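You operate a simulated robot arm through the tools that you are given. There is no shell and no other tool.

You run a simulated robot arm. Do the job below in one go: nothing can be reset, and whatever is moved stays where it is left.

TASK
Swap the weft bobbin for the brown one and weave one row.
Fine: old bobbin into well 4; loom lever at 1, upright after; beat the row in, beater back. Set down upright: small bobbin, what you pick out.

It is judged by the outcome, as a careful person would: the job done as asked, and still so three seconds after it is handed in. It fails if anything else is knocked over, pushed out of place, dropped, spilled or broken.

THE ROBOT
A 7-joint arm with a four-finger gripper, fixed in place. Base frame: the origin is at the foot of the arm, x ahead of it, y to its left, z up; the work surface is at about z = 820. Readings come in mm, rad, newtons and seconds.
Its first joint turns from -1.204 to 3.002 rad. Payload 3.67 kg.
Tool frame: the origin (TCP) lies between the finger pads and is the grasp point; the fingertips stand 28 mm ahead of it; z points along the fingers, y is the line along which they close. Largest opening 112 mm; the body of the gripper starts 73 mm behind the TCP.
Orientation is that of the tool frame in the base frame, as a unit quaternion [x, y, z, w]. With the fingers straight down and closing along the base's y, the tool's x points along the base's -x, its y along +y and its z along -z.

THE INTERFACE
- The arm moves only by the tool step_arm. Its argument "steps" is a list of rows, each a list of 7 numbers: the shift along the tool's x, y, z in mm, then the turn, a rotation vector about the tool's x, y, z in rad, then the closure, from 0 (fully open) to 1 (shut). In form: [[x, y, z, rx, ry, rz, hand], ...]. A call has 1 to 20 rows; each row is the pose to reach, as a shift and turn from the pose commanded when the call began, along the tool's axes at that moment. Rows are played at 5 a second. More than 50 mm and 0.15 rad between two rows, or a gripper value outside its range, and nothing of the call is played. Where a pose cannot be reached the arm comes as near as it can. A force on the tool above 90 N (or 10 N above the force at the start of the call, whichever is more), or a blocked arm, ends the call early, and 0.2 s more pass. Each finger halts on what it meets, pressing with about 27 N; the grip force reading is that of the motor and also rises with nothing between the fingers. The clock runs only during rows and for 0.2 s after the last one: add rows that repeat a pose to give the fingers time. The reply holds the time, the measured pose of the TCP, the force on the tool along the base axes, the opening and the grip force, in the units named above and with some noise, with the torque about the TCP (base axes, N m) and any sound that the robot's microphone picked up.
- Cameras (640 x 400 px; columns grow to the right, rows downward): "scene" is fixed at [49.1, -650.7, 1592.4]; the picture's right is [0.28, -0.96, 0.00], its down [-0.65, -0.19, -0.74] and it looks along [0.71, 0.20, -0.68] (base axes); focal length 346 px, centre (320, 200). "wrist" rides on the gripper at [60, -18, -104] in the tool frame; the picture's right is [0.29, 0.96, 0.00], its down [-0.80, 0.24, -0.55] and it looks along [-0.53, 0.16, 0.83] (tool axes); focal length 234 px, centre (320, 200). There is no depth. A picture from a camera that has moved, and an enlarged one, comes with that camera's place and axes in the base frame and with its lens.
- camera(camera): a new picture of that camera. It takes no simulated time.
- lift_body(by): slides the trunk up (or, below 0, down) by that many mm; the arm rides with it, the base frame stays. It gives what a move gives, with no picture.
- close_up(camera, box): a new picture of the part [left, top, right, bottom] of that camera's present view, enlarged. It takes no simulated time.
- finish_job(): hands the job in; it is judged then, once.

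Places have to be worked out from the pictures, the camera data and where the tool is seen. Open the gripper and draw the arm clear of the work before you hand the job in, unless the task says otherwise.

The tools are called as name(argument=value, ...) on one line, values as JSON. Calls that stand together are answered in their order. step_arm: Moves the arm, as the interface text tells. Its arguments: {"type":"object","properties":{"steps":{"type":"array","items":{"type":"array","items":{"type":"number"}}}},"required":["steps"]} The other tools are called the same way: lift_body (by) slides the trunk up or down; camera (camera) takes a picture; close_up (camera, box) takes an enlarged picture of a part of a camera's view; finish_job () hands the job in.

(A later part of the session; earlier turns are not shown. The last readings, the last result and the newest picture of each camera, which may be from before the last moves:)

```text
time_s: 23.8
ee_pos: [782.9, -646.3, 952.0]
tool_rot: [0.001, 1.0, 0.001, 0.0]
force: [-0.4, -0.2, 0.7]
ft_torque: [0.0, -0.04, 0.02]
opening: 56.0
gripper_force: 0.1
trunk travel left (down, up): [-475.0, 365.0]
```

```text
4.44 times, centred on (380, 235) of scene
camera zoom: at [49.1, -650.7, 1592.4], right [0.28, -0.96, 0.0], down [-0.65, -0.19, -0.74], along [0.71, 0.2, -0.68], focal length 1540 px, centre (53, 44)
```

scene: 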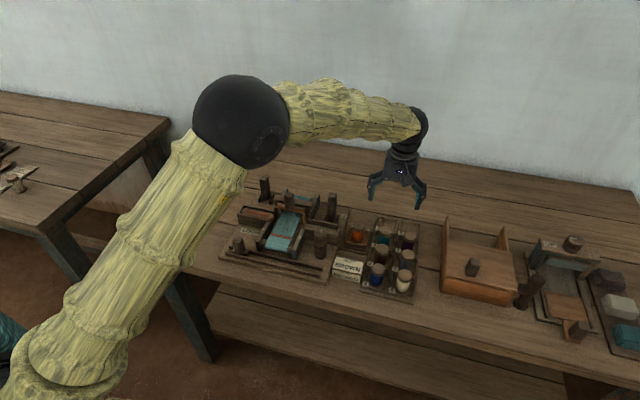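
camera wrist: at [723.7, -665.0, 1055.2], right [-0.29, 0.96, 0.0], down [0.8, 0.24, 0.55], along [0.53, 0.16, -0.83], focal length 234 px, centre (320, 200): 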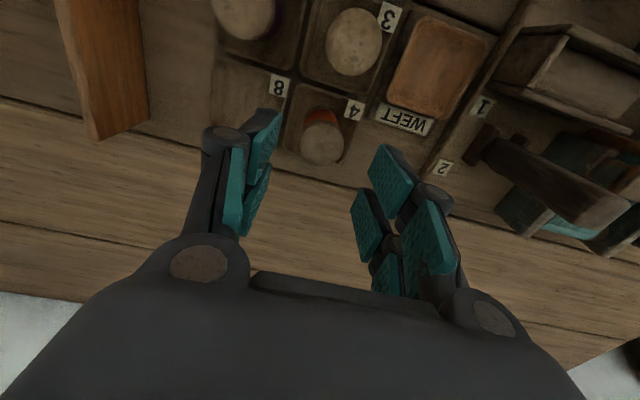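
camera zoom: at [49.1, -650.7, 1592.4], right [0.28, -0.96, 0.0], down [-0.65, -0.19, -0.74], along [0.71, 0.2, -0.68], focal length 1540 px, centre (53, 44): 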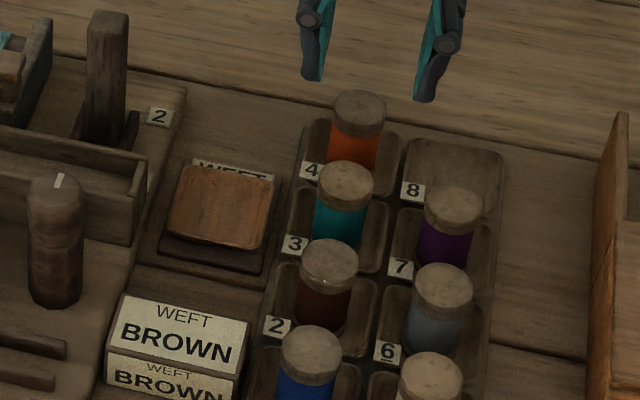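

Orange stands upright in well 4. Next, hover over the brown bobbin in well 2 at about (651,-646).

step_arm(steps=[[44, 0, 0, 0, 0, 0, 0.53], [88, 0, 0, 0, 0, 0, 0.53], [131, 0, 5, 0, 0, 0, 0.53], [131, 0, 8, 0, 0, 0, 0.53], [131, 0, 8, 0, 0, 0, 0.53]])

camera(camera="wrist")

```text
time_s: 25.0
ee_pos: [652.1, -645.6, 946.1]
tool_rot: [0.0, 1.0, 0.0, 0.0]
force: [-0.7, -0.2, -0.6]
ft_torque: [0.01, -0.02, 0.03]
opening: 52.9
gripper_force: 0.0
trunk travel left (down, up): [-475.0, 365.0]
```

```text
taken
camera wrist: at [593.0, -664.5, 1049.7], right [-0.29, 0.96, 0.0], down [0.8, 0.24, 0.55], along [0.53, 0.16, -0.83], focal length 234 px, centre (320, 200)
```

wrist: 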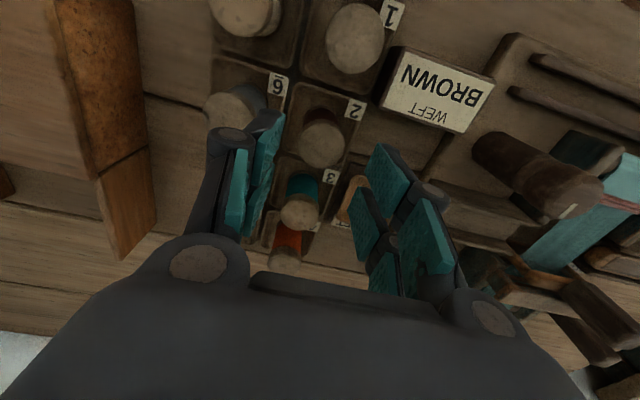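

Brown's top projects to (651.4,-645.5), right under the tool. Descending 74 mm with the same straddle.

step_arm(steps=[[0, 0, 25, 0, 0, 0, 0.53], [0, 0, 50, 0, 0, 0, 0.53], [0, 0, 74, 0, 0, 0, 0.53], [0, 0, 74, 0, 0, 0, 0.53]])

camera(camera="wrist")

close_up(camera="scene", box=[320, 190, 440, 300])

```text
time_s: 26.0
ee_pos: [651.6, -644.4, 872.8]
tool_rot: [0.0, 1.0, 0.0, 0.0]
force: [-0.9, -0.6, -0.4]
ft_torque: [0.02, -0.02, -0.01]
opening: 52.3
gripper_force: 0.0
trunk travel left (down, up): [-475.0, 365.0]
```

```text
taken
camera wrist: at [592.5, -662.8, 976.0], right [-0.29, 0.96, 0.0], down [0.8, 0.24, 0.55], along [0.53, 0.16, -0.83], focal length 234 px, centre (320, 200)
```

wrist: 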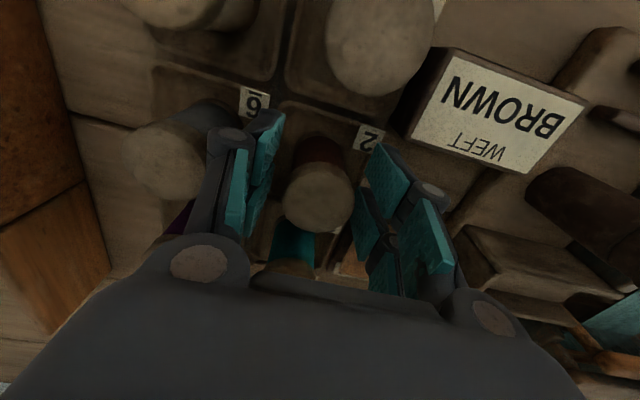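

```text
3.64 times, centred on (380, 245) of scene
camera zoom: at [49.1, -650.7, 1592.4], right [0.28, -0.96, 0.0], down [-0.65, -0.19, -0.74], along [0.71, 0.2, -0.68], focal length 1260 px, centre (102, 36)
```

zoom: 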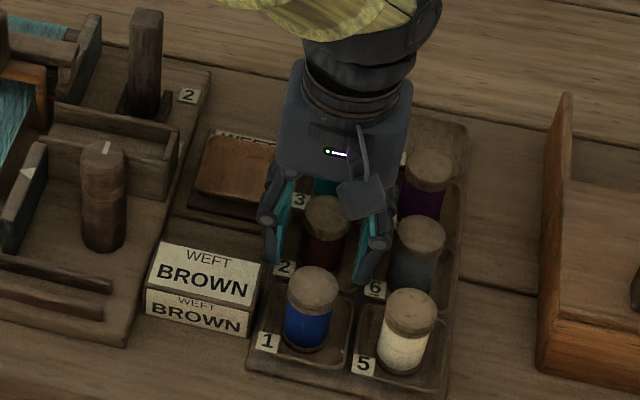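

Clean straddle; I'll shift 1.5 mm toward −y to centre and close.

step_arm(steps=[[1, -1.5, 0, 0, 0, 0, 0.53], [1, -1.5, 0, 0, 0, 0, 0.6], [1, -1.5, 0, 0, 0, 0, 0.66], [1, -1.5, 0, 0, 0, 0, 0.72], [1, -1.5, 0, 0, 0, 0, 0.85], [1, -1.5, 0, 0, 0, 0, 1.0], [1, -1.5, 0, 0, 0, 0, 1.0], [1, -1.5, -10, 0, 0, 0, 1.0], [1, -1.5, -25, 0, 0, 0, 1.0], [1, -1.5, -45, 0, 0, 0, 1.0], [1, -1.5, -65, 0, 0, 0, 1.0], [1, -1.5, -80, 0, 0, 0, 1.0], [1, -1.5, -80, 0, 0, 0, 1.0]])

camera(camera="wrist")

close_up(camera="scene", box=[320, 190, 440, 300])

```text
time_s: 28.8
ee_pos: [652.0, -646.2, 953.2]
tool_rot: [0.0, 1.0, 0.0, 0.0]
force: [0.7, -0.5, -0.9]
ft_torque: [-0.01, -0.03, 0.02]
opening: 28.4
gripper_force: 26.5
trunk travel left (down, up): [-475.0, 365.0]
```

```text
taken
camera wrist: at [592.5, -665.6, 1057.1], right [-0.29, 0.96, 0.0], down [0.8, 0.24, 0.55], along [0.53, 0.16, -0.83], focal length 234 px, centre (320, 200)
```

wrist: 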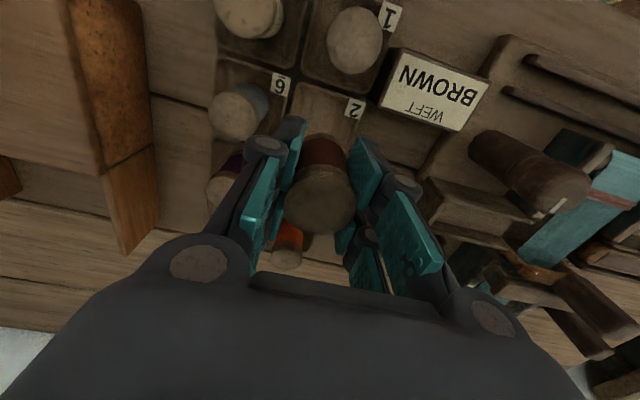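

```text
3.64 times, centred on (380, 245) of scene
camera zoom: at [49.1, -650.7, 1592.4], right [0.28, -0.96, 0.0], down [-0.65, -0.19, -0.74], along [0.71, 0.2, -0.68], focal length 1260 px, centre (102, 36)
```

zoom: 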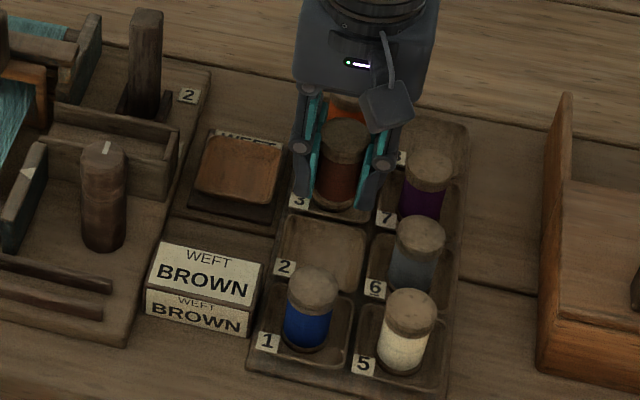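

Brown is lifted upright. I'll carry it over the WEFT dish at (714.5,-571), where the orange one stood.

step_arm(steps=[[-21, 25, 0, 0, 0, 0, 1.0], [-42, 50, 0, 0, 0, 0, 1.0], [-62.5, 75, 0, 0, 0, 0, 1.0], [-62.5, 75, 0, 0, 0, 0, 1.0], [-62.5, 75, 0, 0, 0, 0, 1.0]])

camera(camera="wrist")

close_up(camera="scene", box=[310, 160, 430, 260])

```text
time_s: 30.0
ee_pos: [711.9, -572.6, 953.4]
tool_rot: [0.0, 1.0, 0.0, -0.001]
force: [0.2, 0.4, -1.0]
ft_torque: [0.02, -0.02, 0.01]
opening: 28.7
gripper_force: 27.0
trunk travel left (down, up): [-475.0, 365.0]
```

```text
taken
camera wrist: at [654.0, -591.0, 1057.1], right [-0.29, 0.96, 0.0], down [0.8, 0.24, 0.55], along [0.53, 0.16, -0.83], focal length 234 px, centre (320, 200)
```

wrist: 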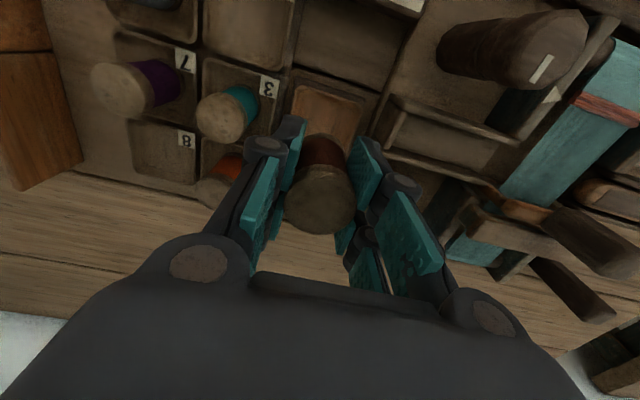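

```text
4.00 times, centred on (370, 210) of scene
camera zoom: at [49.1, -650.7, 1592.4], right [0.28, -0.96, 0.0], down [-0.65, -0.19, -0.74], along [0.71, 0.2, -0.68], focal length 1386 px, centre (120, 160)
```

zoom: 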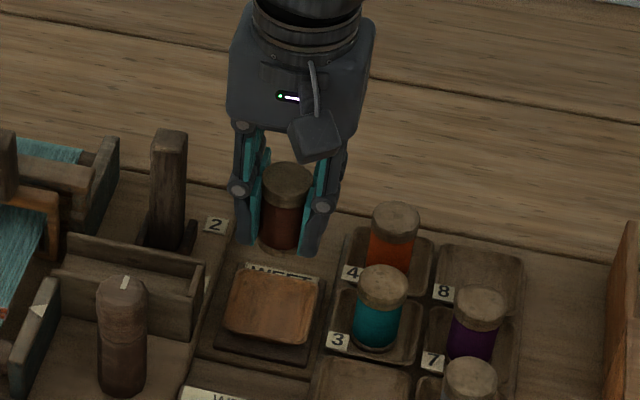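

At (712,-573): I'll correct by about +1.5 mm x and +1 mm y while descending to z≈874.

step_arm(steps=[[-1.5, 1, 25, 0, 0, 0, 1.0], [-1.5, 1, 50, 0, 0, 0, 1.0], [-1.5, 1, 70, 0, 0, 0, 1.0], [-1.5, 1, 78, 0, 0, 0, 1.0], [-1.5, 1, 80, 0, 0, 0, 1.0], [-1.5, 1, 80, 0, 0, 0, 1.0]])

close_up(camera="scene", box=[310, 180, 410, 270])

```text
time_s: 31.4
ee_pos: [714.9, -571.6, 873.1]
tool_rot: [0.0, 1.0, 0.001, 0.0]
force: [-0.2, 0.2, -0.9]
ft_torque: [-0.01, 0.01, 0.03]
opening: 28.4
gripper_force: 26.7
trunk travel left (down, up): [-475.0, 365.0]
```

```text
4.44 times, centred on (360, 225) of scene
camera zoom: at [49.1, -650.7, 1592.4], right [0.28, -0.96, 0.0], down [-0.65, -0.19, -0.74], along [0.71, 0.2, -0.68], focal length 1540 px, centre (142, 89)
```

zoom: 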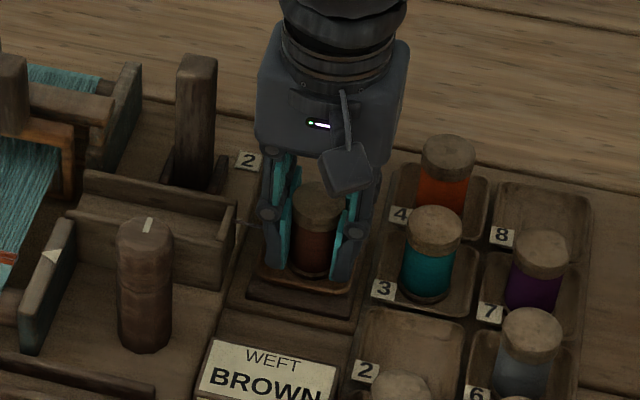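

At (715,-571.6), no contact yet. Lowering in 1 mm steps to the dish floor.

step_arm(steps=[[0, 0, 1, 0, 0, 0, 1.0], [0, 0, 1.5, 0, 0, 0, 1.0], [0, 0, 1.5, 0, 0, 0, 1.0]])

```text
time_s: 32.2
ee_pos: [715.8, -571.9, 871.9]
tool_rot: [0.001, 1.0, 0.0, 0.0]
force: [-1.3, -1.1, 3.6]
ft_torque: [-0.03, 0.02, 0.01]
opening: 28.5
gripper_force: 26.6
trunk travel left (down, up): [-475.0, 365.0]
```

Light contact of 3.6 N: the bobbin is on the dish floor. Opening to about 54 mm and rising straight up.

step_arm(steps=[[0, 0, 0.5, 0, 0, 0, 1.0], [0, 0, 0.3, 0, 0, 0, 0.73], [0, 0, 0.3, 0, 0, 0, 0.66], [0, 0, 0.3, 0, 0, 0, 0.52], [0, 0, 0.3, 0, 0, 0, 0.52], [0, 0, -20, 0, 0, 0, 0.52], [0, 0, -45, 0, 0, 0, 0.52], [0, 0, -75, 0, 0, 0, 0.52], [0, 0, -100, 0, 0, 0, 0.52], [0, 0, -100, 0, 0, 0, 0.52]])

camera(camera="wrist")

close_up(camera="scene", box=[220, 160, 430, 300])

```text
time_s: 34.4
ee_pos: [715.8, -570.7, 971.6]
tool_rot: [0.0, 1.0, 0.0, -0.001]
force: [0.3, -0.2, -1.1]
ft_torque: [0.0, -0.03, -0.01]
opening: 54.0
gripper_force: 0.1
trunk travel left (down, up): [-475.0, 365.0]
```

```text
taken
camera wrist: at [657.2, -590.1, 1074.3], right [-0.29, 0.96, 0.0], down [0.8, 0.24, 0.55], along [0.53, 0.16, -0.83], focal length 234 px, centre (320, 200)
```

wrist: 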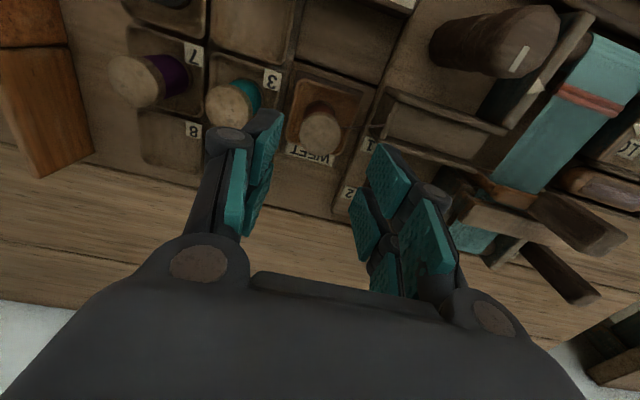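

```text
2.86 times, centred on (325, 230) of scene
camera zoom: at [49.1, -650.7, 1592.4], right [0.28, -0.96, 0.0], down [-0.65, -0.19, -0.74], along [0.71, 0.2, -0.68], focal length 990 px, centre (306, 114)
```

zoom: 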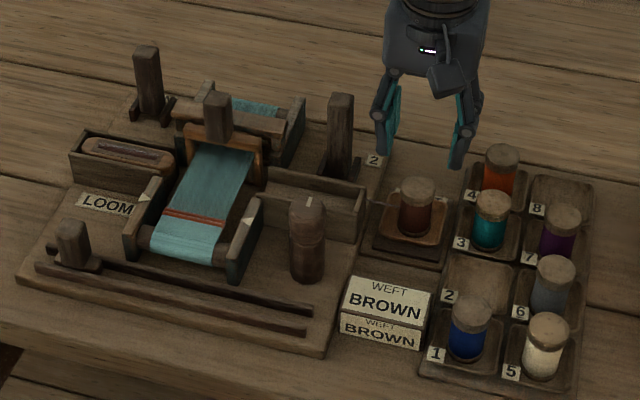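

Brown is standing in the WEFT holder, and the shuttle's stripe seems to have changed colour. I'll zoom in to check the thread and shuttle.

close_up(camera="scene", box=[310, 200, 380, 260])

close_up(camera="scene", box=[230, 170, 320, 240])

close_up(camera="wrist", box=[270, 70, 390, 190])

```text
6.67 times, centred on (345, 230) of scene
camera zoom: at [49.1, -650.7, 1592.4], right [0.28, -0.96, 0.0], down [-0.65, -0.19, -0.74], along [0.71, 0.2, -0.68], focal length 2310 px, centre (153, 0)
```

zoom: 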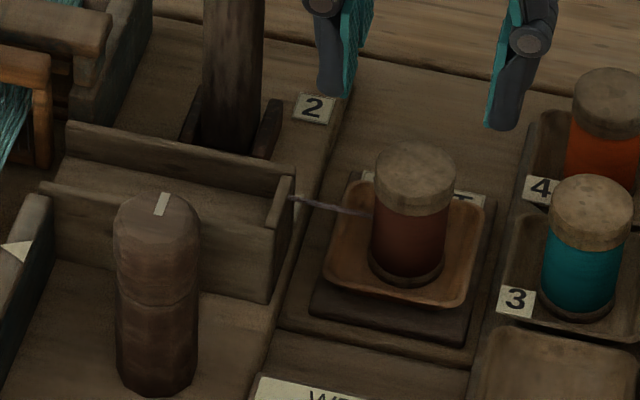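

```text
5.71 times, centred on (275, 205) of scene
camera zoom: at [49.1, -650.7, 1592.4], right [0.28, -0.96, 0.0], down [-0.65, -0.19, -0.74], along [0.71, 0.2, -0.68], focal length 1980 px, centre (577, 171)
```

zoom: 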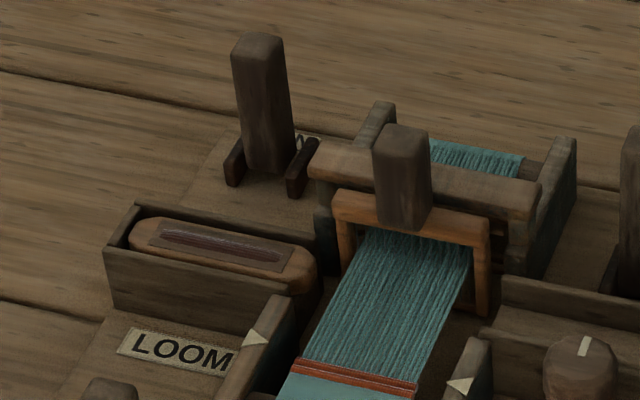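

```text
3.33 times, centred on (330, 130) of wrist
camera zoom: at [657.2, -590.1, 1074.3], right [-0.29, 0.96, 0.0], down [0.8, 0.24, 0.55], along [0.53, 0.16, -0.83], focal length 781 px, centre (287, 433)
```

zoom: 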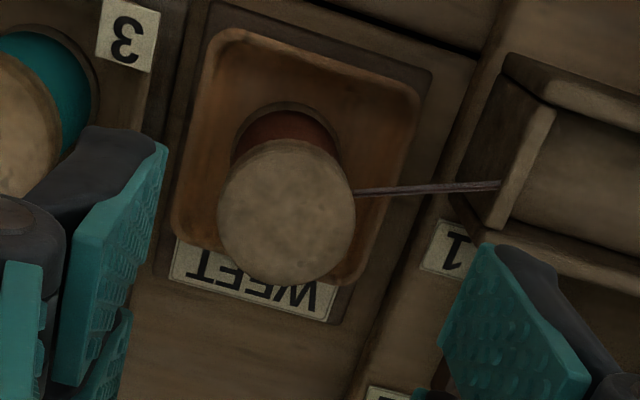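

The brown thread is now connected and the shuttle stripe turned brown, so the swap registered. Next is the lever with labels 1/2 at about (750,-485); I'll rise and hover above it to align.

step_arm(steps=[[0, 0, -44, 0, 0, 0, 0.5], [-12, 29, -44, 0, 0, 0, 0.5], [-24, 58, -44, 0, 0, 0, 0.5], [-34, 86, -44, 0, 0, 0, 0.5], [-34, 86, -44, 0, 0, 0, 0.5]])

camera(camera="wrist")

close_up(camera="scene", box=[270, 140, 370, 230])

```text
time_s: 35.6
ee_pos: [745.3, -482.3, 1014.7]
tool_rot: [0.002, 1.0, 0.001, 0.0]
force: [0.1, 0.0, 0.3]
ft_torque: [0.01, -0.01, 0.0]
opening: 56.0
gripper_force: 0.1
trunk travel left (down, up): [-475.0, 365.0]
```

```text
taken
camera wrist: at [686.5, -501.3, 1118.1], right [-0.29, 0.96, 0.0], down [0.8, 0.24, 0.55], along [0.53, 0.16, -0.83], focal length 234 px, centre (320, 200)
```

wrist: 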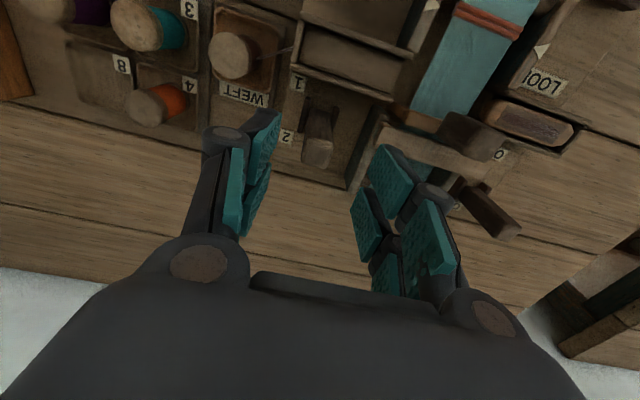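

```text
4.44 times, centred on (320, 185) of scene
camera zoom: at [49.1, -650.7, 1592.4], right [0.28, -0.96, 0.0], down [-0.65, -0.19, -0.74], along [0.71, 0.2, -0.68], focal length 1540 px, centre (320, 267)
```

zoom: 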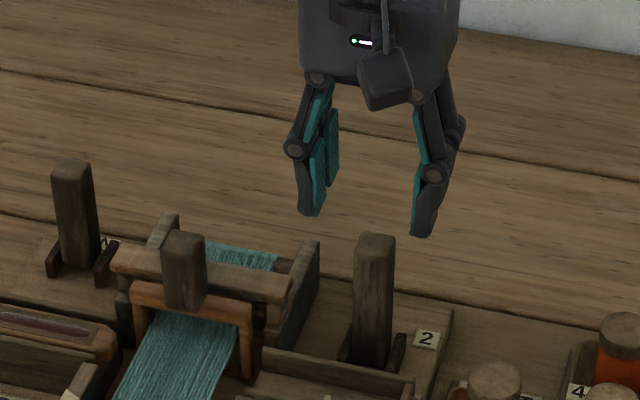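

close_up(camera="wrist", box=[270, 60, 390, 180])

close_up(camera="wrist", box=[380, 70, 560, 250])

```text
3.33 times, centred on (330, 120) of wrist
camera zoom: at [686.5, -501.3, 1118.1], right [-0.29, 0.96, 0.0], down [0.8, 0.24, 0.55], along [0.53, 0.16, -0.83], focal length 781 px, centre (287, 467)
```

zoom: 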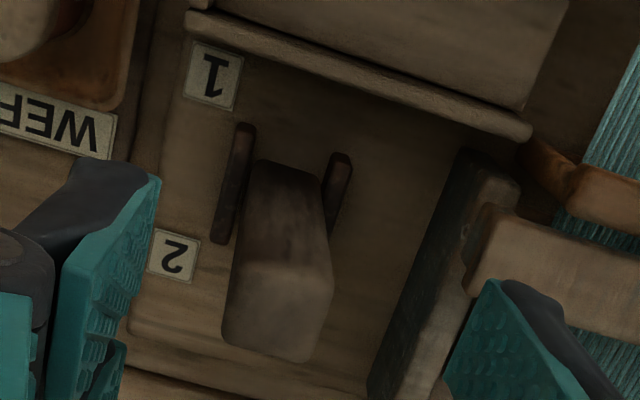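

```text
2.22 times, centred on (470, 160) of wrist
camera zoom: at [686.5, -501.3, 1118.1], right [-0.29, 0.96, 0.0], down [0.8, 0.24, 0.55], along [0.53, 0.16, -0.83], focal length 520 px, centre (-13, 289)
```

zoom: 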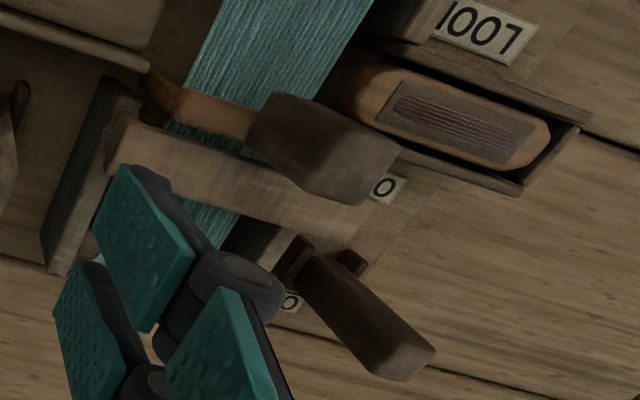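

The 1/2 lever stands upright at about (753,-483) with its top at z≈951 and is ~20 mm thick. I'll narrow the fingers to 45 mm, align, and descend to z≈938 around its top.

step_arm(steps=[[-7.5, -0.7, 20, 0, 0, 0, 0.6], [-7.5, -0.7, 40, 0, 0, 0, 0.6], [-7.5, -0.7, 60, 0, 0, 0, 0.6], [-7.5, -0.7, 76, 0, 0, 0, 0.6], [-7.5, -0.7, 76, 0, 0, 0, 0.6]])

camera(camera="wrist")

close_up(camera="scene", box=[270, 140, 370, 230])

```text
time_s: 36.8
ee_pos: [755.9, -485.5, 939.2]
tool_rot: [0.0, 1.0, 0.0, 0.0]
force: [0.0, 0.1, -0.2]
ft_torque: [0.01, -0.01, -0.02]
opening: 44.7
gripper_force: 0.0
trunk travel left (down, up): [-475.0, 365.0]
```

```text
taken
camera wrist: at [696.5, -505.3, 1042.4], right [-0.29, 0.96, 0.0], down [0.8, 0.24, 0.55], along [0.53, 0.16, -0.83], focal length 234 px, centre (320, 200)
```

wrist: 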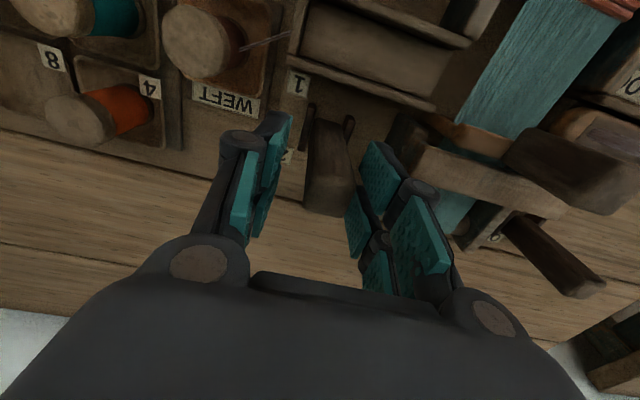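

```text
4.44 times, centred on (320, 185) of scene
camera zoom: at [49.1, -650.7, 1592.4], right [0.28, -0.96, 0.0], down [-0.65, -0.19, -0.74], along [0.71, 0.2, -0.68], focal length 1540 px, centre (320, 267)
```

zoom: 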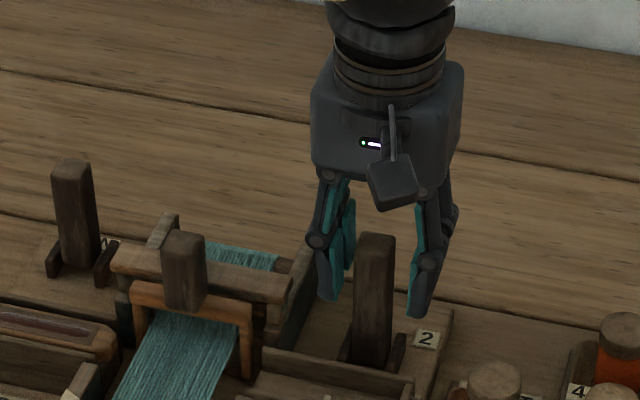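

The lever sits between the fingers, nearly centred. I'll nudge +1 mm y and −2 mm x, then close on it.

step_arm(steps=[[2, 1, 0, 0, 0, 0, 0.6], [2, 1, 0, 0, 0, 0, 0.7], [2, 1, 0, 0, 0, 0, 0.8], [2, 1, 0, 0, 0, 0, 0.9], [2, 1, 0, 0, 0, 0, 1.0], [2, 1, 0, 0, 0, 0, 1.0]])

camera(camera="wrist")

```text
time_s: 38.2
ee_pos: [756.0, -481.5, 938.9]
tool_rot: [-0.001, 1.0, 0.0, 0.0]
force: [1.1, 31.2, -8.3]
ft_torque: [0.86, -0.06, 0.2]
opening: 21.3
gripper_force: 45.5
trunk travel left (down, up): [-475.0, 365.0]
```

```text
taken
camera wrist: at [695.5, -501.0, 1042.9], right [-0.29, 0.96, 0.0], down [0.8, 0.24, 0.55], along [0.53, 0.16, -0.83], focal length 234 px, centre (320, 200)
```

wrist: 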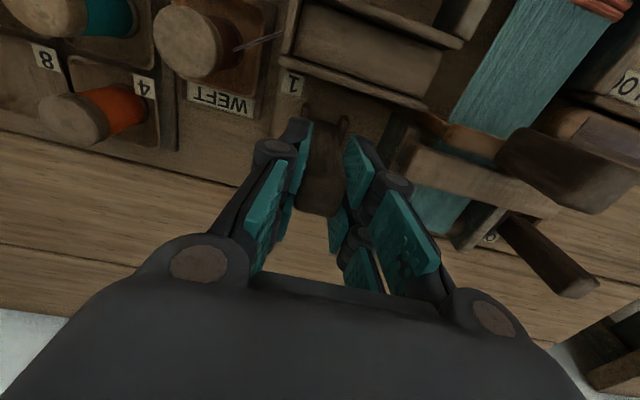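

There's a 31 N sideways load, meaning the lever is ~3 mm further to +y than the command. I'll relax the command by +3 mm in y before moving the lever.

step_arm(steps=[[0, 1.5, 0, 0, 0, 0, 1.0], [0, 3, 0, 0, 0, 0, 1.0], [0, 3, 0, 0, 0, 0, 1.0]])

```text
time_s: 39.0
ee_pos: [754.6, -482.1, 938.2]
tool_rot: [0.001, 1.0, -0.002, 0.0]
force: [-5.9, 17.7, -0.4]
ft_torque: [0.41, 0.55, 0.08]
opening: 21.6
gripper_force: 44.9
trunk travel left (down, up): [-475.0, 365.0]
```

Side force dropped to 17.7 N; continuing another 3 mm in y.

step_arm(steps=[[0, 1.5, 0, 0, 0, 0, 1.0], [0, 3, 0, 0, 0, 0, 1.0], [0, 3, 0, 0, 0, 0, 1.0]])

```text
time_s: 39.8
ee_pos: [754.8, -480.8, 939.2]
tool_rot: [0.001, 1.0, -0.001, 0.001]
force: [-5.7, -21.5, 7.8]
ft_torque: [-0.7, 0.54, -0.12]
opening: 21.4
gripper_force: 44.3
trunk travel left (down, up): [-475.0, 365.0]
```

Now slightly over; −1.4 mm should null it.

step_arm(steps=[[0, -1.4, 0, 0, 0, 0, 1.0], [0, -1.4, 0, 0, 0, 0, 1.0]])

```text
time_s: 40.4
ee_pos: [754.7, -482.0, 939.3]
tool_rot: [0.0, 1.0, 0.0, 0.001]
force: [-1.7, -21.1, 11.3]
ft_torque: [-0.66, 0.17, -0.04]
opening: 21.4
gripper_force: 45.6
trunk travel left (down, up): [-475.0, 365.0]
```

Friction in the fingers is hiding the balance, so I'll open a little, let it settle, and close again from here.

step_arm(steps=[[0, 0, 0, 0, 0, 0, 0.7], [0, 0, 0, 0, 0, 0, 0.7], [0, 0, 0, 0, 0, 0, 0.7]])

camera(camera="wrist")

close_up(camera="scene", box=[270, 140, 370, 230])

```text
time_s: 41.2
ee_pos: [754.7, -479.3, 938.1]
tool_rot: [0.0, 1.0, 0.0, 0.0]
force: [-0.2, 0.6, 0.0]
ft_torque: [0.03, -0.01, 0.02]
opening: 33.8
gripper_force: 0.0
trunk travel left (down, up): [-475.0, 365.0]
```

```text
taken
camera wrist: at [695.8, -499.0, 1042.0], right [-0.29, 0.96, 0.0], down [0.8, 0.24, 0.55], along [0.53, 0.16, -0.83], focal length 234 px, centre (320, 200)
```

wrist: 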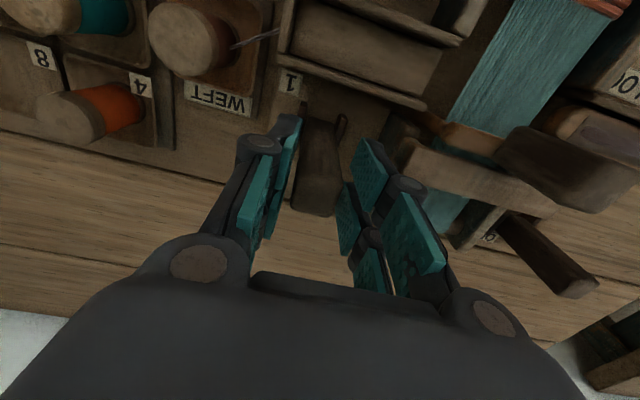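

```text
4.44 times, centred on (320, 185) of scene
camera zoom: at [49.1, -650.7, 1592.4], right [0.28, -0.96, 0.0], down [-0.65, -0.19, -0.74], along [0.71, 0.2, -0.68], focal length 1540 px, centre (320, 267)
```

zoom: 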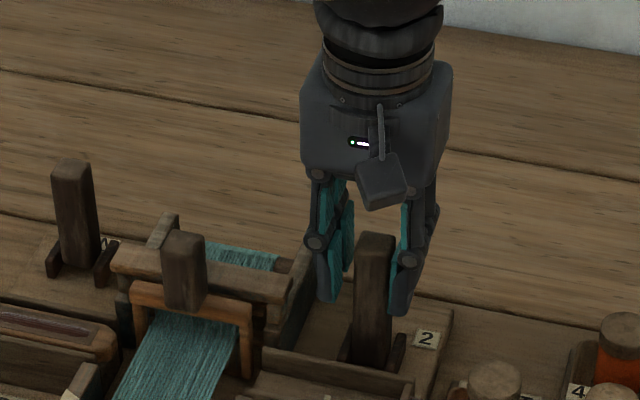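

Free position is y=-479.3 while the lever is near −481.7, so I'll shift −2.3 mm and close again.

step_arm(steps=[[0, -2.3, 0, 0, 0, 0, 0.7], [0, -2.3, 0, 0, 0, 0, 0.76], [0, -2.3, 0, 0, 0, 0, 0.8], [0, -2.3, 0, 0, 0, 0, 0.84], [0, -2.3, 0, 0, 0, 0, 0.88], [0, -2.3, 0, 0, 0, 0, 0.88]])

```text
time_s: 42.6
ee_pos: [756.1, -482.4, 937.9]
tool_rot: [0.0, 1.0, 0.0, 0.0]
force: [-1.2, 6.9, -2.1]
ft_torque: [0.2, 0.08, 0.02]
opening: 21.4
gripper_force: 44.9
trunk travel left (down, up): [-475.0, 365.0]
```

Now balanced (7 N). I'll swing the lever toward label 1 (−x) along an arc about its base (~93 mm below), first 10°, turning the tool with it, and check force and sound.

step_arm(steps=[[4.06, 0, 0.1, 0, -0.0436, 0, 0.9], [8.1, 0, 0.35, 0, -0.0873, 0, 0.9], [12.1, 0, 0.8, 0, -0.1309, 0, 0.9], [16.15, 0, 1.4, 0, -0.1745, 0, 0.9], [16.15, 0, 1.4, 0, -0.1745, 0, 0.9]])

close_up(camera="scene", box=[270, 140, 370, 230])

```text
time_s: 43.8
ee_pos: [739.2, -481.3, 936.6]
tool_rot: [0.001, 0.996, 0.0, 0.087]
force: [1.5, 3.7, -7.6]
ft_torque: [-0.03, -0.02, -0.02]
opening: 21.2
gripper_force: 45.1
trunk travel left (down, up): [-475.0, 365.0]
```

```text
4.44 times, centred on (320, 185) of scene
camera zoom: at [49.1, -650.7, 1592.4], right [0.28, -0.96, 0.0], down [-0.65, -0.19, -0.74], along [0.71, 0.2, -0.68], focal length 1540 px, centre (320, 267)
```

zoom: 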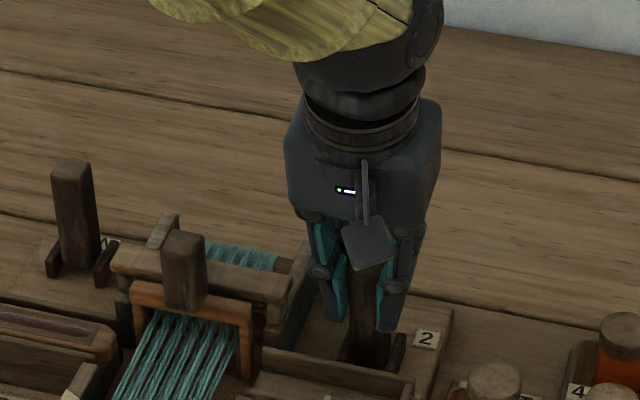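

The lever moves easily and the warp is already splitting into a shed. Continue another 10° along the same arc.

step_arm(steps=[[4.06, 0, 0.3, 0, -0.0436, 0, 0.9], [8.1, 0, 0.6, 0, -0.0873, 0, 0.9], [12.1, 0, 1.1, 0, -0.1309, 0, 0.9], [16.15, 0, 1.8, 0, -0.1745, 0, 0.9], [16.15, 0, 1.8, 0, -0.1745, 0, 0.9]])

close_up(camera="scene", box=[250, 140, 370, 250])

```text
time_s: 45.0
ee_pos: [722.8, -482.1, 933.0]
tool_rot: [0.001, 0.985, -0.001, 0.174]
force: [4.2, 2.1, 0.6]
ft_torque: [-0.08, -0.57, -0.02]
opening: 21.3
gripper_force: 44.5
trunk travel left (down, up): [-475.0, 365.0]
```

```text
3.64 times, centred on (310, 195) of scene
camera zoom: at [49.1, -650.7, 1592.4], right [0.28, -0.96, 0.0], down [-0.65, -0.19, -0.74], along [0.71, 0.2, -0.68], focal length 1260 px, centre (356, 218)
```

zoom: 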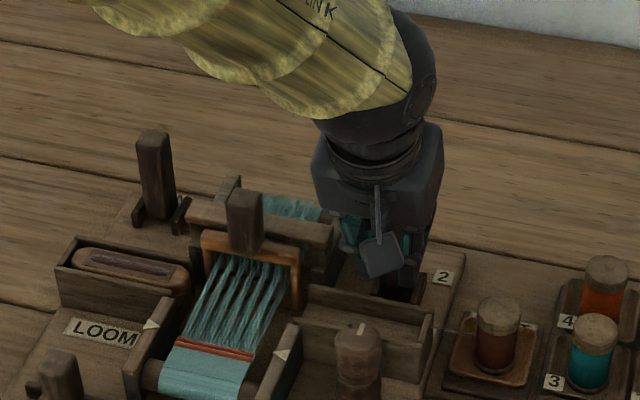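

Shed is opening further with little force. Another 5° in small steps, watching for the stop.

step_arm(steps=[[4.06, 0, 0.1, 0, -0.0436, 0, 0.9], [8.1, 0, 0.35, 0, -0.0873, 0, 0.9], [8.1, 0, 0.35, 0, -0.0873, 0, 0.9]])

close_up(camera="scene", box=[250, 140, 370, 250])

```text
time_s: 45.8
ee_pos: [718.2, -483.1, 930.4]
tool_rot: [0.0, 0.976, -0.001, 0.219]
force: [16.5, -0.1, 14.5]
ft_torque: [-0.07, 0.2, 0.02]
opening: 21.7
gripper_force: 44.7
trunk travel left (down, up): [-475.0, 365.0]
```

```text
3.64 times, centred on (310, 195) of scene
camera zoom: at [49.1, -650.7, 1592.4], right [0.28, -0.96, 0.0], down [-0.65, -0.19, -0.74], along [0.71, 0.2, -0.68], focal length 1260 px, centre (356, 218)
```

zoom: 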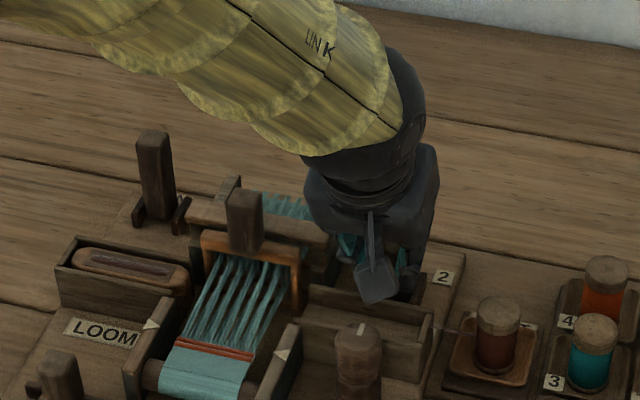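

Force rose to ~20 N with less travel, so the lever is against its stop at about 23° (position 1). I'll release gently and back off along the tool axis, then look whether it stays.

step_arm(steps=[[-1, 0, 0, 0, 0, 0, 0.85], [-1, 0, 0, 0, 0, 0, 0.75], [-1, 0, 0, 0, 0, 0, 0.63], [-1, 0, 0, 0, 0, 0, 0.63], [-1, 0, -20, 0, 0, 0, 0.63], [-1, 0, -45, 0, 0, 0, 0.63], [-1, 0, -75, 0, 0, 0, 0.63], [-1, 0, -75, 0, 0, 0, 0.63]])

close_up(camera="scene", box=[230, 140, 370, 270])

camera(camera="wrist")

```text
time_s: 47.6
ee_pos: [685.9, -482.0, 997.6]
tool_rot: [0.0, 0.976, 0.001, 0.216]
force: [0.3, -0.3, 0.2]
ft_torque: [0.01, -0.02, 0.04]
opening: 41.5
gripper_force: 0.1
trunk travel left (down, up): [-475.0, 365.0]
```

```text
3.08 times, centred on (300, 205) of scene
camera zoom: at [49.1, -650.7, 1592.4], right [0.28, -0.96, 0.0], down [-0.65, -0.19, -0.74], along [0.71, 0.2, -0.68], focal length 1066 px, centre (382, 185)
```

zoom: 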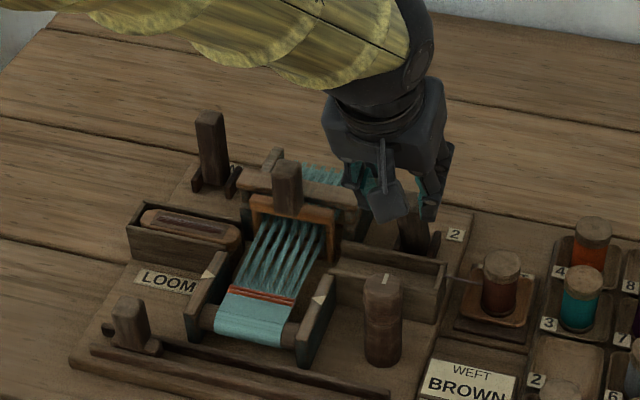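

```text
taken
camera wrist: at [587.7, -501.5, 1066.3], right [-0.26, 0.96, -0.12], down [0.49, 0.24, 0.84], along [0.83, 0.16, -0.53], focal length 234 px, centre (320, 200)
```

wrist: 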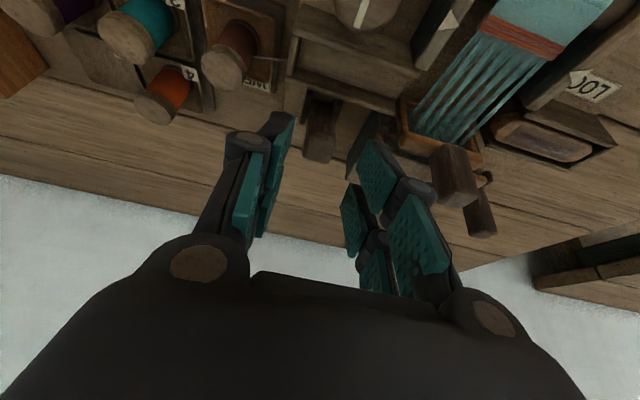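

The shed stays open. I'll rise, bring the tool vertical again, and look at the lever and shed from above.

step_arm(steps=[[-8, 0, -18, 0, 0.11, 0, 0.6], [-17, 0, -36, 0, 0.22, 0, 0.6], [-17, 0, -36, 0, 0.33, 0, 0.5], [-17, 0, -36, 0, 0.4363, 0, 0.5], [-17, 0, -36, 0, 0.4363, 0, 0.5]])

camera(camera="wrist")

close_up(camera="scene", box=[230, 140, 370, 270])

```text
time_s: 48.8
ee_pos: [684.8, -481.7, 1037.6]
tool_rot: [0.0, 1.0, 0.0, -0.001]
force: [-0.1, 0.0, 0.1]
ft_torque: [0.02, -0.01, 0.04]
opening: 55.8
gripper_force: 0.2
trunk travel left (down, up): [-475.0, 365.0]
```

```text
taken
camera wrist: at [626.3, -501.1, 1142.0], right [-0.29, 0.96, 0.0], down [0.8, 0.24, 0.55], along [0.53, 0.16, -0.83], focal length 234 px, centre (320, 200)
```

wrist: 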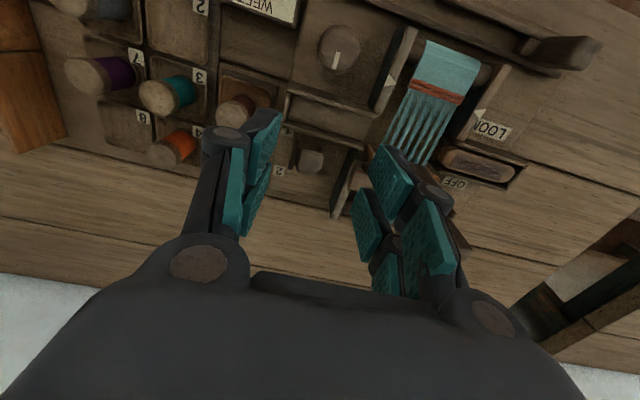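

```text
3.08 times, centred on (300, 205) of scene
camera zoom: at [49.1, -650.7, 1592.4], right [0.28, -0.96, 0.0], down [-0.65, -0.19, -0.74], along [0.71, 0.2, -0.68], focal length 1066 px, centre (382, 185)
```

zoom: 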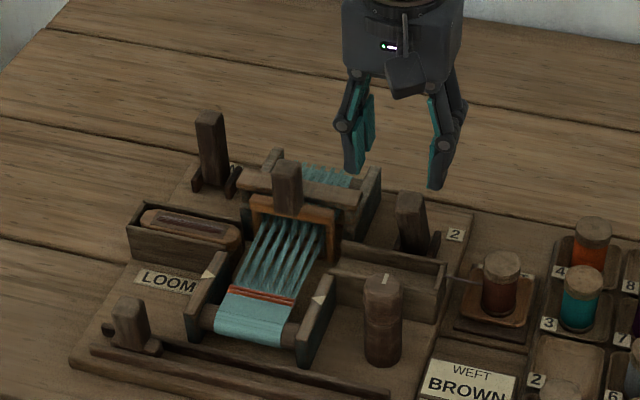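

The lever rests at 1 and the shed is open. The post on the front rails looks like the shuttle drive (its travel matches the distance between the two shuttle boxes), so I'll hover over it near (567,-273) to align.

step_arm(steps=[[25, 42, 0, 0, 0, 0, 0.45], [50, 84, 0, 0, 0, 0, 0.45], [75, 126, 0, 0, 0, 0, 0.45], [98, 168, 10, 0, 0, 0, 0.45], [117, 209, 30, 0, 0, 0, 0.45], [117, 209, 60, 0, 0, 0, 0.45], [117, 209, 80, 0, 0, 0, 0.45], [117, 209, 80, 0, 0, 0, 0.45]])

camera(camera="wrist")

close_up(camera="scene", box=[200, 160, 340, 290])

```text
time_s: 50.6
ee_pos: [566.1, -275.7, 956.4]
tool_rot: [0.001, 1.0, 0.0, 0.0]
force: [-0.3, -0.9, -0.2]
ft_torque: [0.02, 0.0, 0.0]
opening: 61.3
gripper_force: 0.0
trunk travel left (down, up): [-475.0, 365.0]
```

```text
taken
camera wrist: at [506.6, -295.0, 1059.9], right [-0.29, 0.96, 0.0], down [0.8, 0.24, 0.55], along [0.53, 0.16, -0.83], focal length 234 px, centre (320, 200)
```

wrist: 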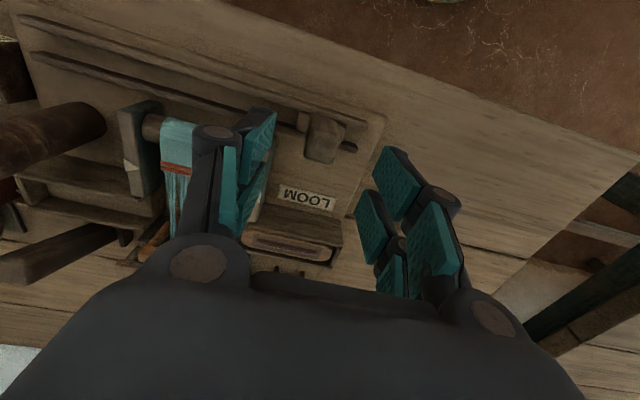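

```text
3.08 times, centred on (270, 225) of scene
camera zoom: at [49.1, -650.7, 1592.4], right [0.28, -0.96, 0.0], down [-0.65, -0.19, -0.74], along [0.71, 0.2, -0.68], focal length 1066 px, centre (474, 123)
```

zoom: 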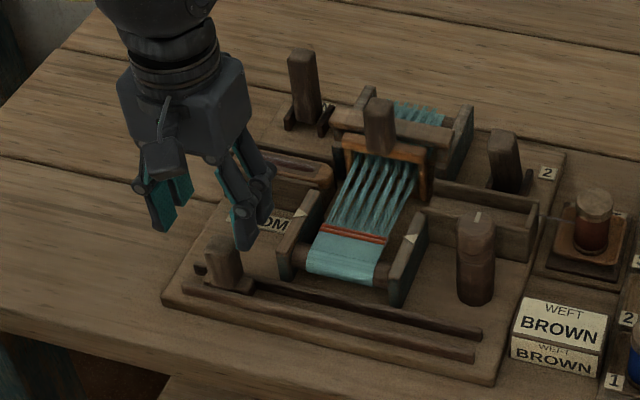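

close_up(camera="wrist", box=[260, 80, 400, 200])

close_up(camera="scene", box=[225, 215, 285, 265])

```text
3.33 times, centred on (330, 140) of wrist
camera zoom: at [506.6, -295.0, 1059.9], right [-0.29, 0.96, 0.0], down [0.8, 0.24, 0.55], along [0.53, 0.16, -0.83], focal length 781 px, centre (287, 400)
```

zoom: 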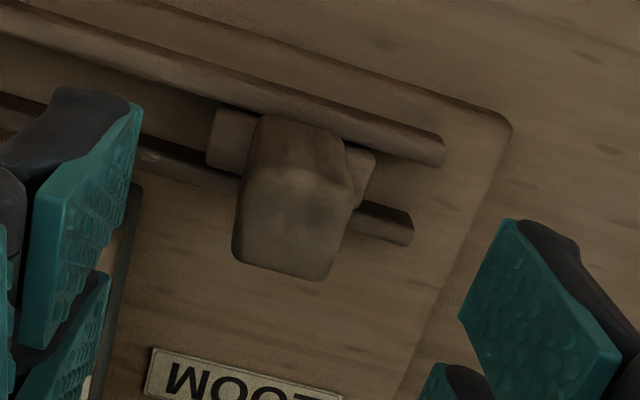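

```text
8.00 times, centred on (255, 240) of scene
camera zoom: at [49.1, -650.7, 1592.4], right [0.28, -0.96, 0.0], down [-0.65, -0.19, -0.74], along [0.71, 0.2, -0.68], focal length 2772 px, centre (840, -120)
```

zoom: 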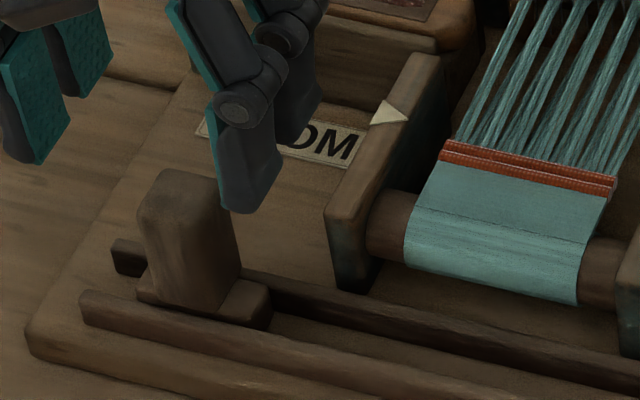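

The post's top is near (570,-273) at z≈888, about 22 mm wide, standing on a sled between the rails. I'll align and descend to z≈884, leaving the fingertips just above the rails.

step_arm(steps=[[-4.5, 2.7, 25, 0, 0, 0, 0.5], [-4.5, 2.7, 50, 0, 0, 0, 0.5], [-4.5, 2.7, 72, 0, 0, 0, 0.5], [-4.5, 2.7, 72, 0, 0, 0, 0.5]])

camera(camera="wrist")

close_up(camera="scene", box=[205, 200, 305, 280])

```text
time_s: 51.6
ee_pos: [571.1, -270.1, 885.3]
tool_rot: [0.0, 1.0, 0.0, 0.0]
force: [-3.0, 1.3, 4.2]
ft_torque: [-0.19, -0.02, -0.13]
opening: 55.7
gripper_force: 0.1
trunk travel left (down, up): [-475.0, 365.0]
```

```text
taken
camera wrist: at [512.0, -288.8, 989.8], right [-0.29, 0.96, 0.0], down [0.8, 0.24, 0.55], along [0.53, 0.16, -0.83], focal length 234 px, centre (320, 200)
```

wrist: 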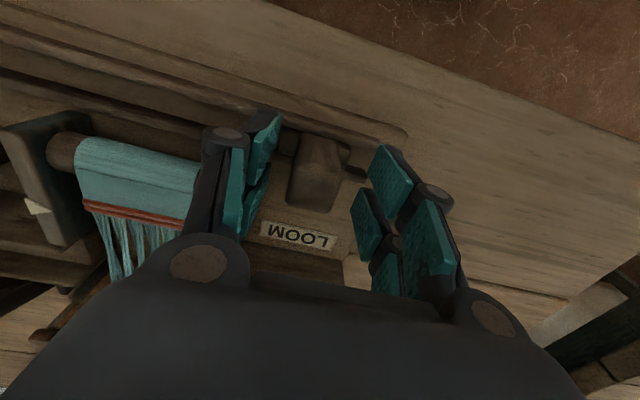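

```text
5.00 times, centred on (255, 240) of scene
camera zoom: at [49.1, -650.7, 1592.4], right [0.28, -0.96, 0.0], down [-0.65, -0.19, -0.74], along [0.71, 0.2, -0.68], focal length 1732 px, centre (645, 0)
```

zoom: 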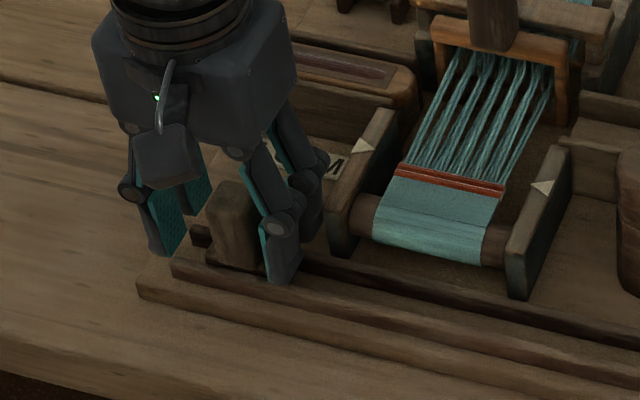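

A few newtons of contact suggest a fingertip is touching the sled, so I'll raise 4 mm and re-check before closing.

step_arm(steps=[[0, 0, -4, 0, 0, 0, 0.5], [0, 0, -4, 0, 0, 0, 0.5]])

close_up(camera="wrist", box=[220, 90, 420, 250])

```text
time_s: 52.2
ee_pos: [572.0, -269.6, 891.6]
tool_rot: [0.0, 1.0, 0.0, 0.0]
force: [-0.2, -0.3, -0.8]
ft_torque: [0.0, 0.03, -0.01]
opening: 56.2
gripper_force: 0.0
trunk travel left (down, up): [-475.0, 365.0]
```

```text
2.50 times, centred on (320, 170) of wrist
camera zoom: at [512.8, -289.0, 994.5], right [-0.29, 0.96, 0.0], down [0.8, 0.24, 0.55], along [0.53, 0.16, -0.83], focal length 585 px, centre (320, 275)
```

zoom: 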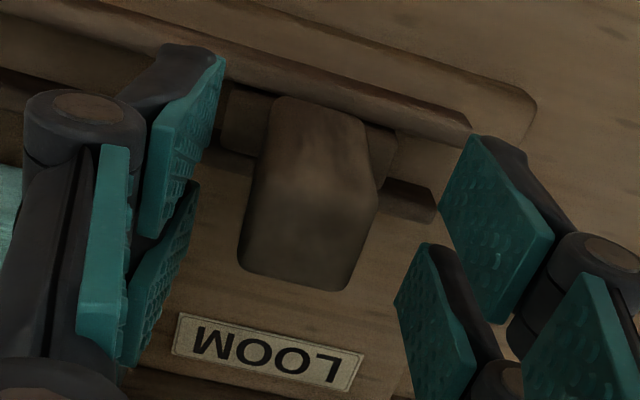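

Contact is gone and the post is centred between the fingers. Closing on it now.

step_arm(steps=[[0, 0, 0, 0, 0, 0, 0.65], [0, 0, 0, 0, 0, 0, 0.72], [0, 0, 0, 0, 0, 0, 0.77], [0, 0, 0, 0, 0, 0, 0.82], [0, 0, 0, 0, 0, 0, 0.9], [0, 0, 0, 0, 0, 0, 0.9]])

camera(camera="wrist")

```text
time_s: 53.6
ee_pos: [572.9, -272.5, 890.8]
tool_rot: [0.0, 1.0, 0.001, 0.0]
force: [0.8, -31.2, 8.6]
ft_torque: [-0.94, 0.01, 0.21]
opening: 28.1
gripper_force: 15.5
trunk travel left (down, up): [-475.0, 365.0]
```

```text
taken
camera wrist: at [512.7, -291.4, 994.5], right [-0.29, 0.96, 0.0], down [0.8, 0.24, 0.56], along [0.53, 0.16, -0.83], focal length 234 px, centre (320, 200)
```

wrist: 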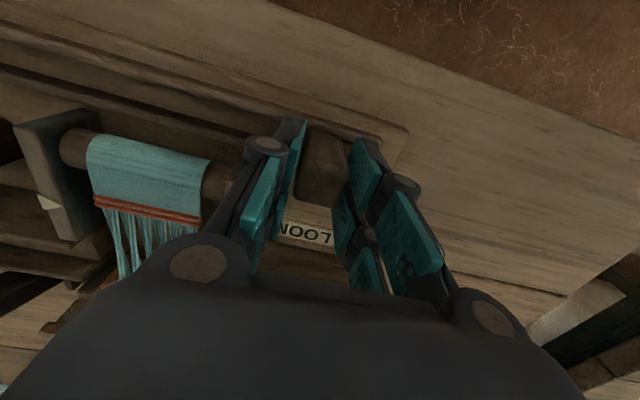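

Only the −y finger is pressing (−31 N) because the post sits ~4 mm further to −y and is at its left stop. I'll open, shift −4.5 mm in y, and close again.

step_arm(steps=[[0, 0, 0, 0, 0, 0, 0.65], [0, -2.5, 0, 0, 0, 0, 0.65], [0, -4.5, 0, 0, 0, 0, 0.65], [0, -4.5, 0, 0, 0, 0, 0.72], [0, -4.5, 0, 0, 0, 0, 0.77], [0, -4.5, 0, 0, 0, 0, 0.82], [0, -4.5, 0, 0, 0, 0, 0.9], [0, -4.5, 0, 0, 0, 0, 0.9]])

```text
time_s: 55.4
ee_pos: [572.3, -274.8, 891.6]
tool_rot: [-0.001, 1.0, 0.0, -0.001]
force: [1.0, -4.4, 0.2]
ft_torque: [-0.11, -0.01, 0.01]
opening: 23.9
gripper_force: 44.5
trunk travel left (down, up): [-475.0, 365.0]
```

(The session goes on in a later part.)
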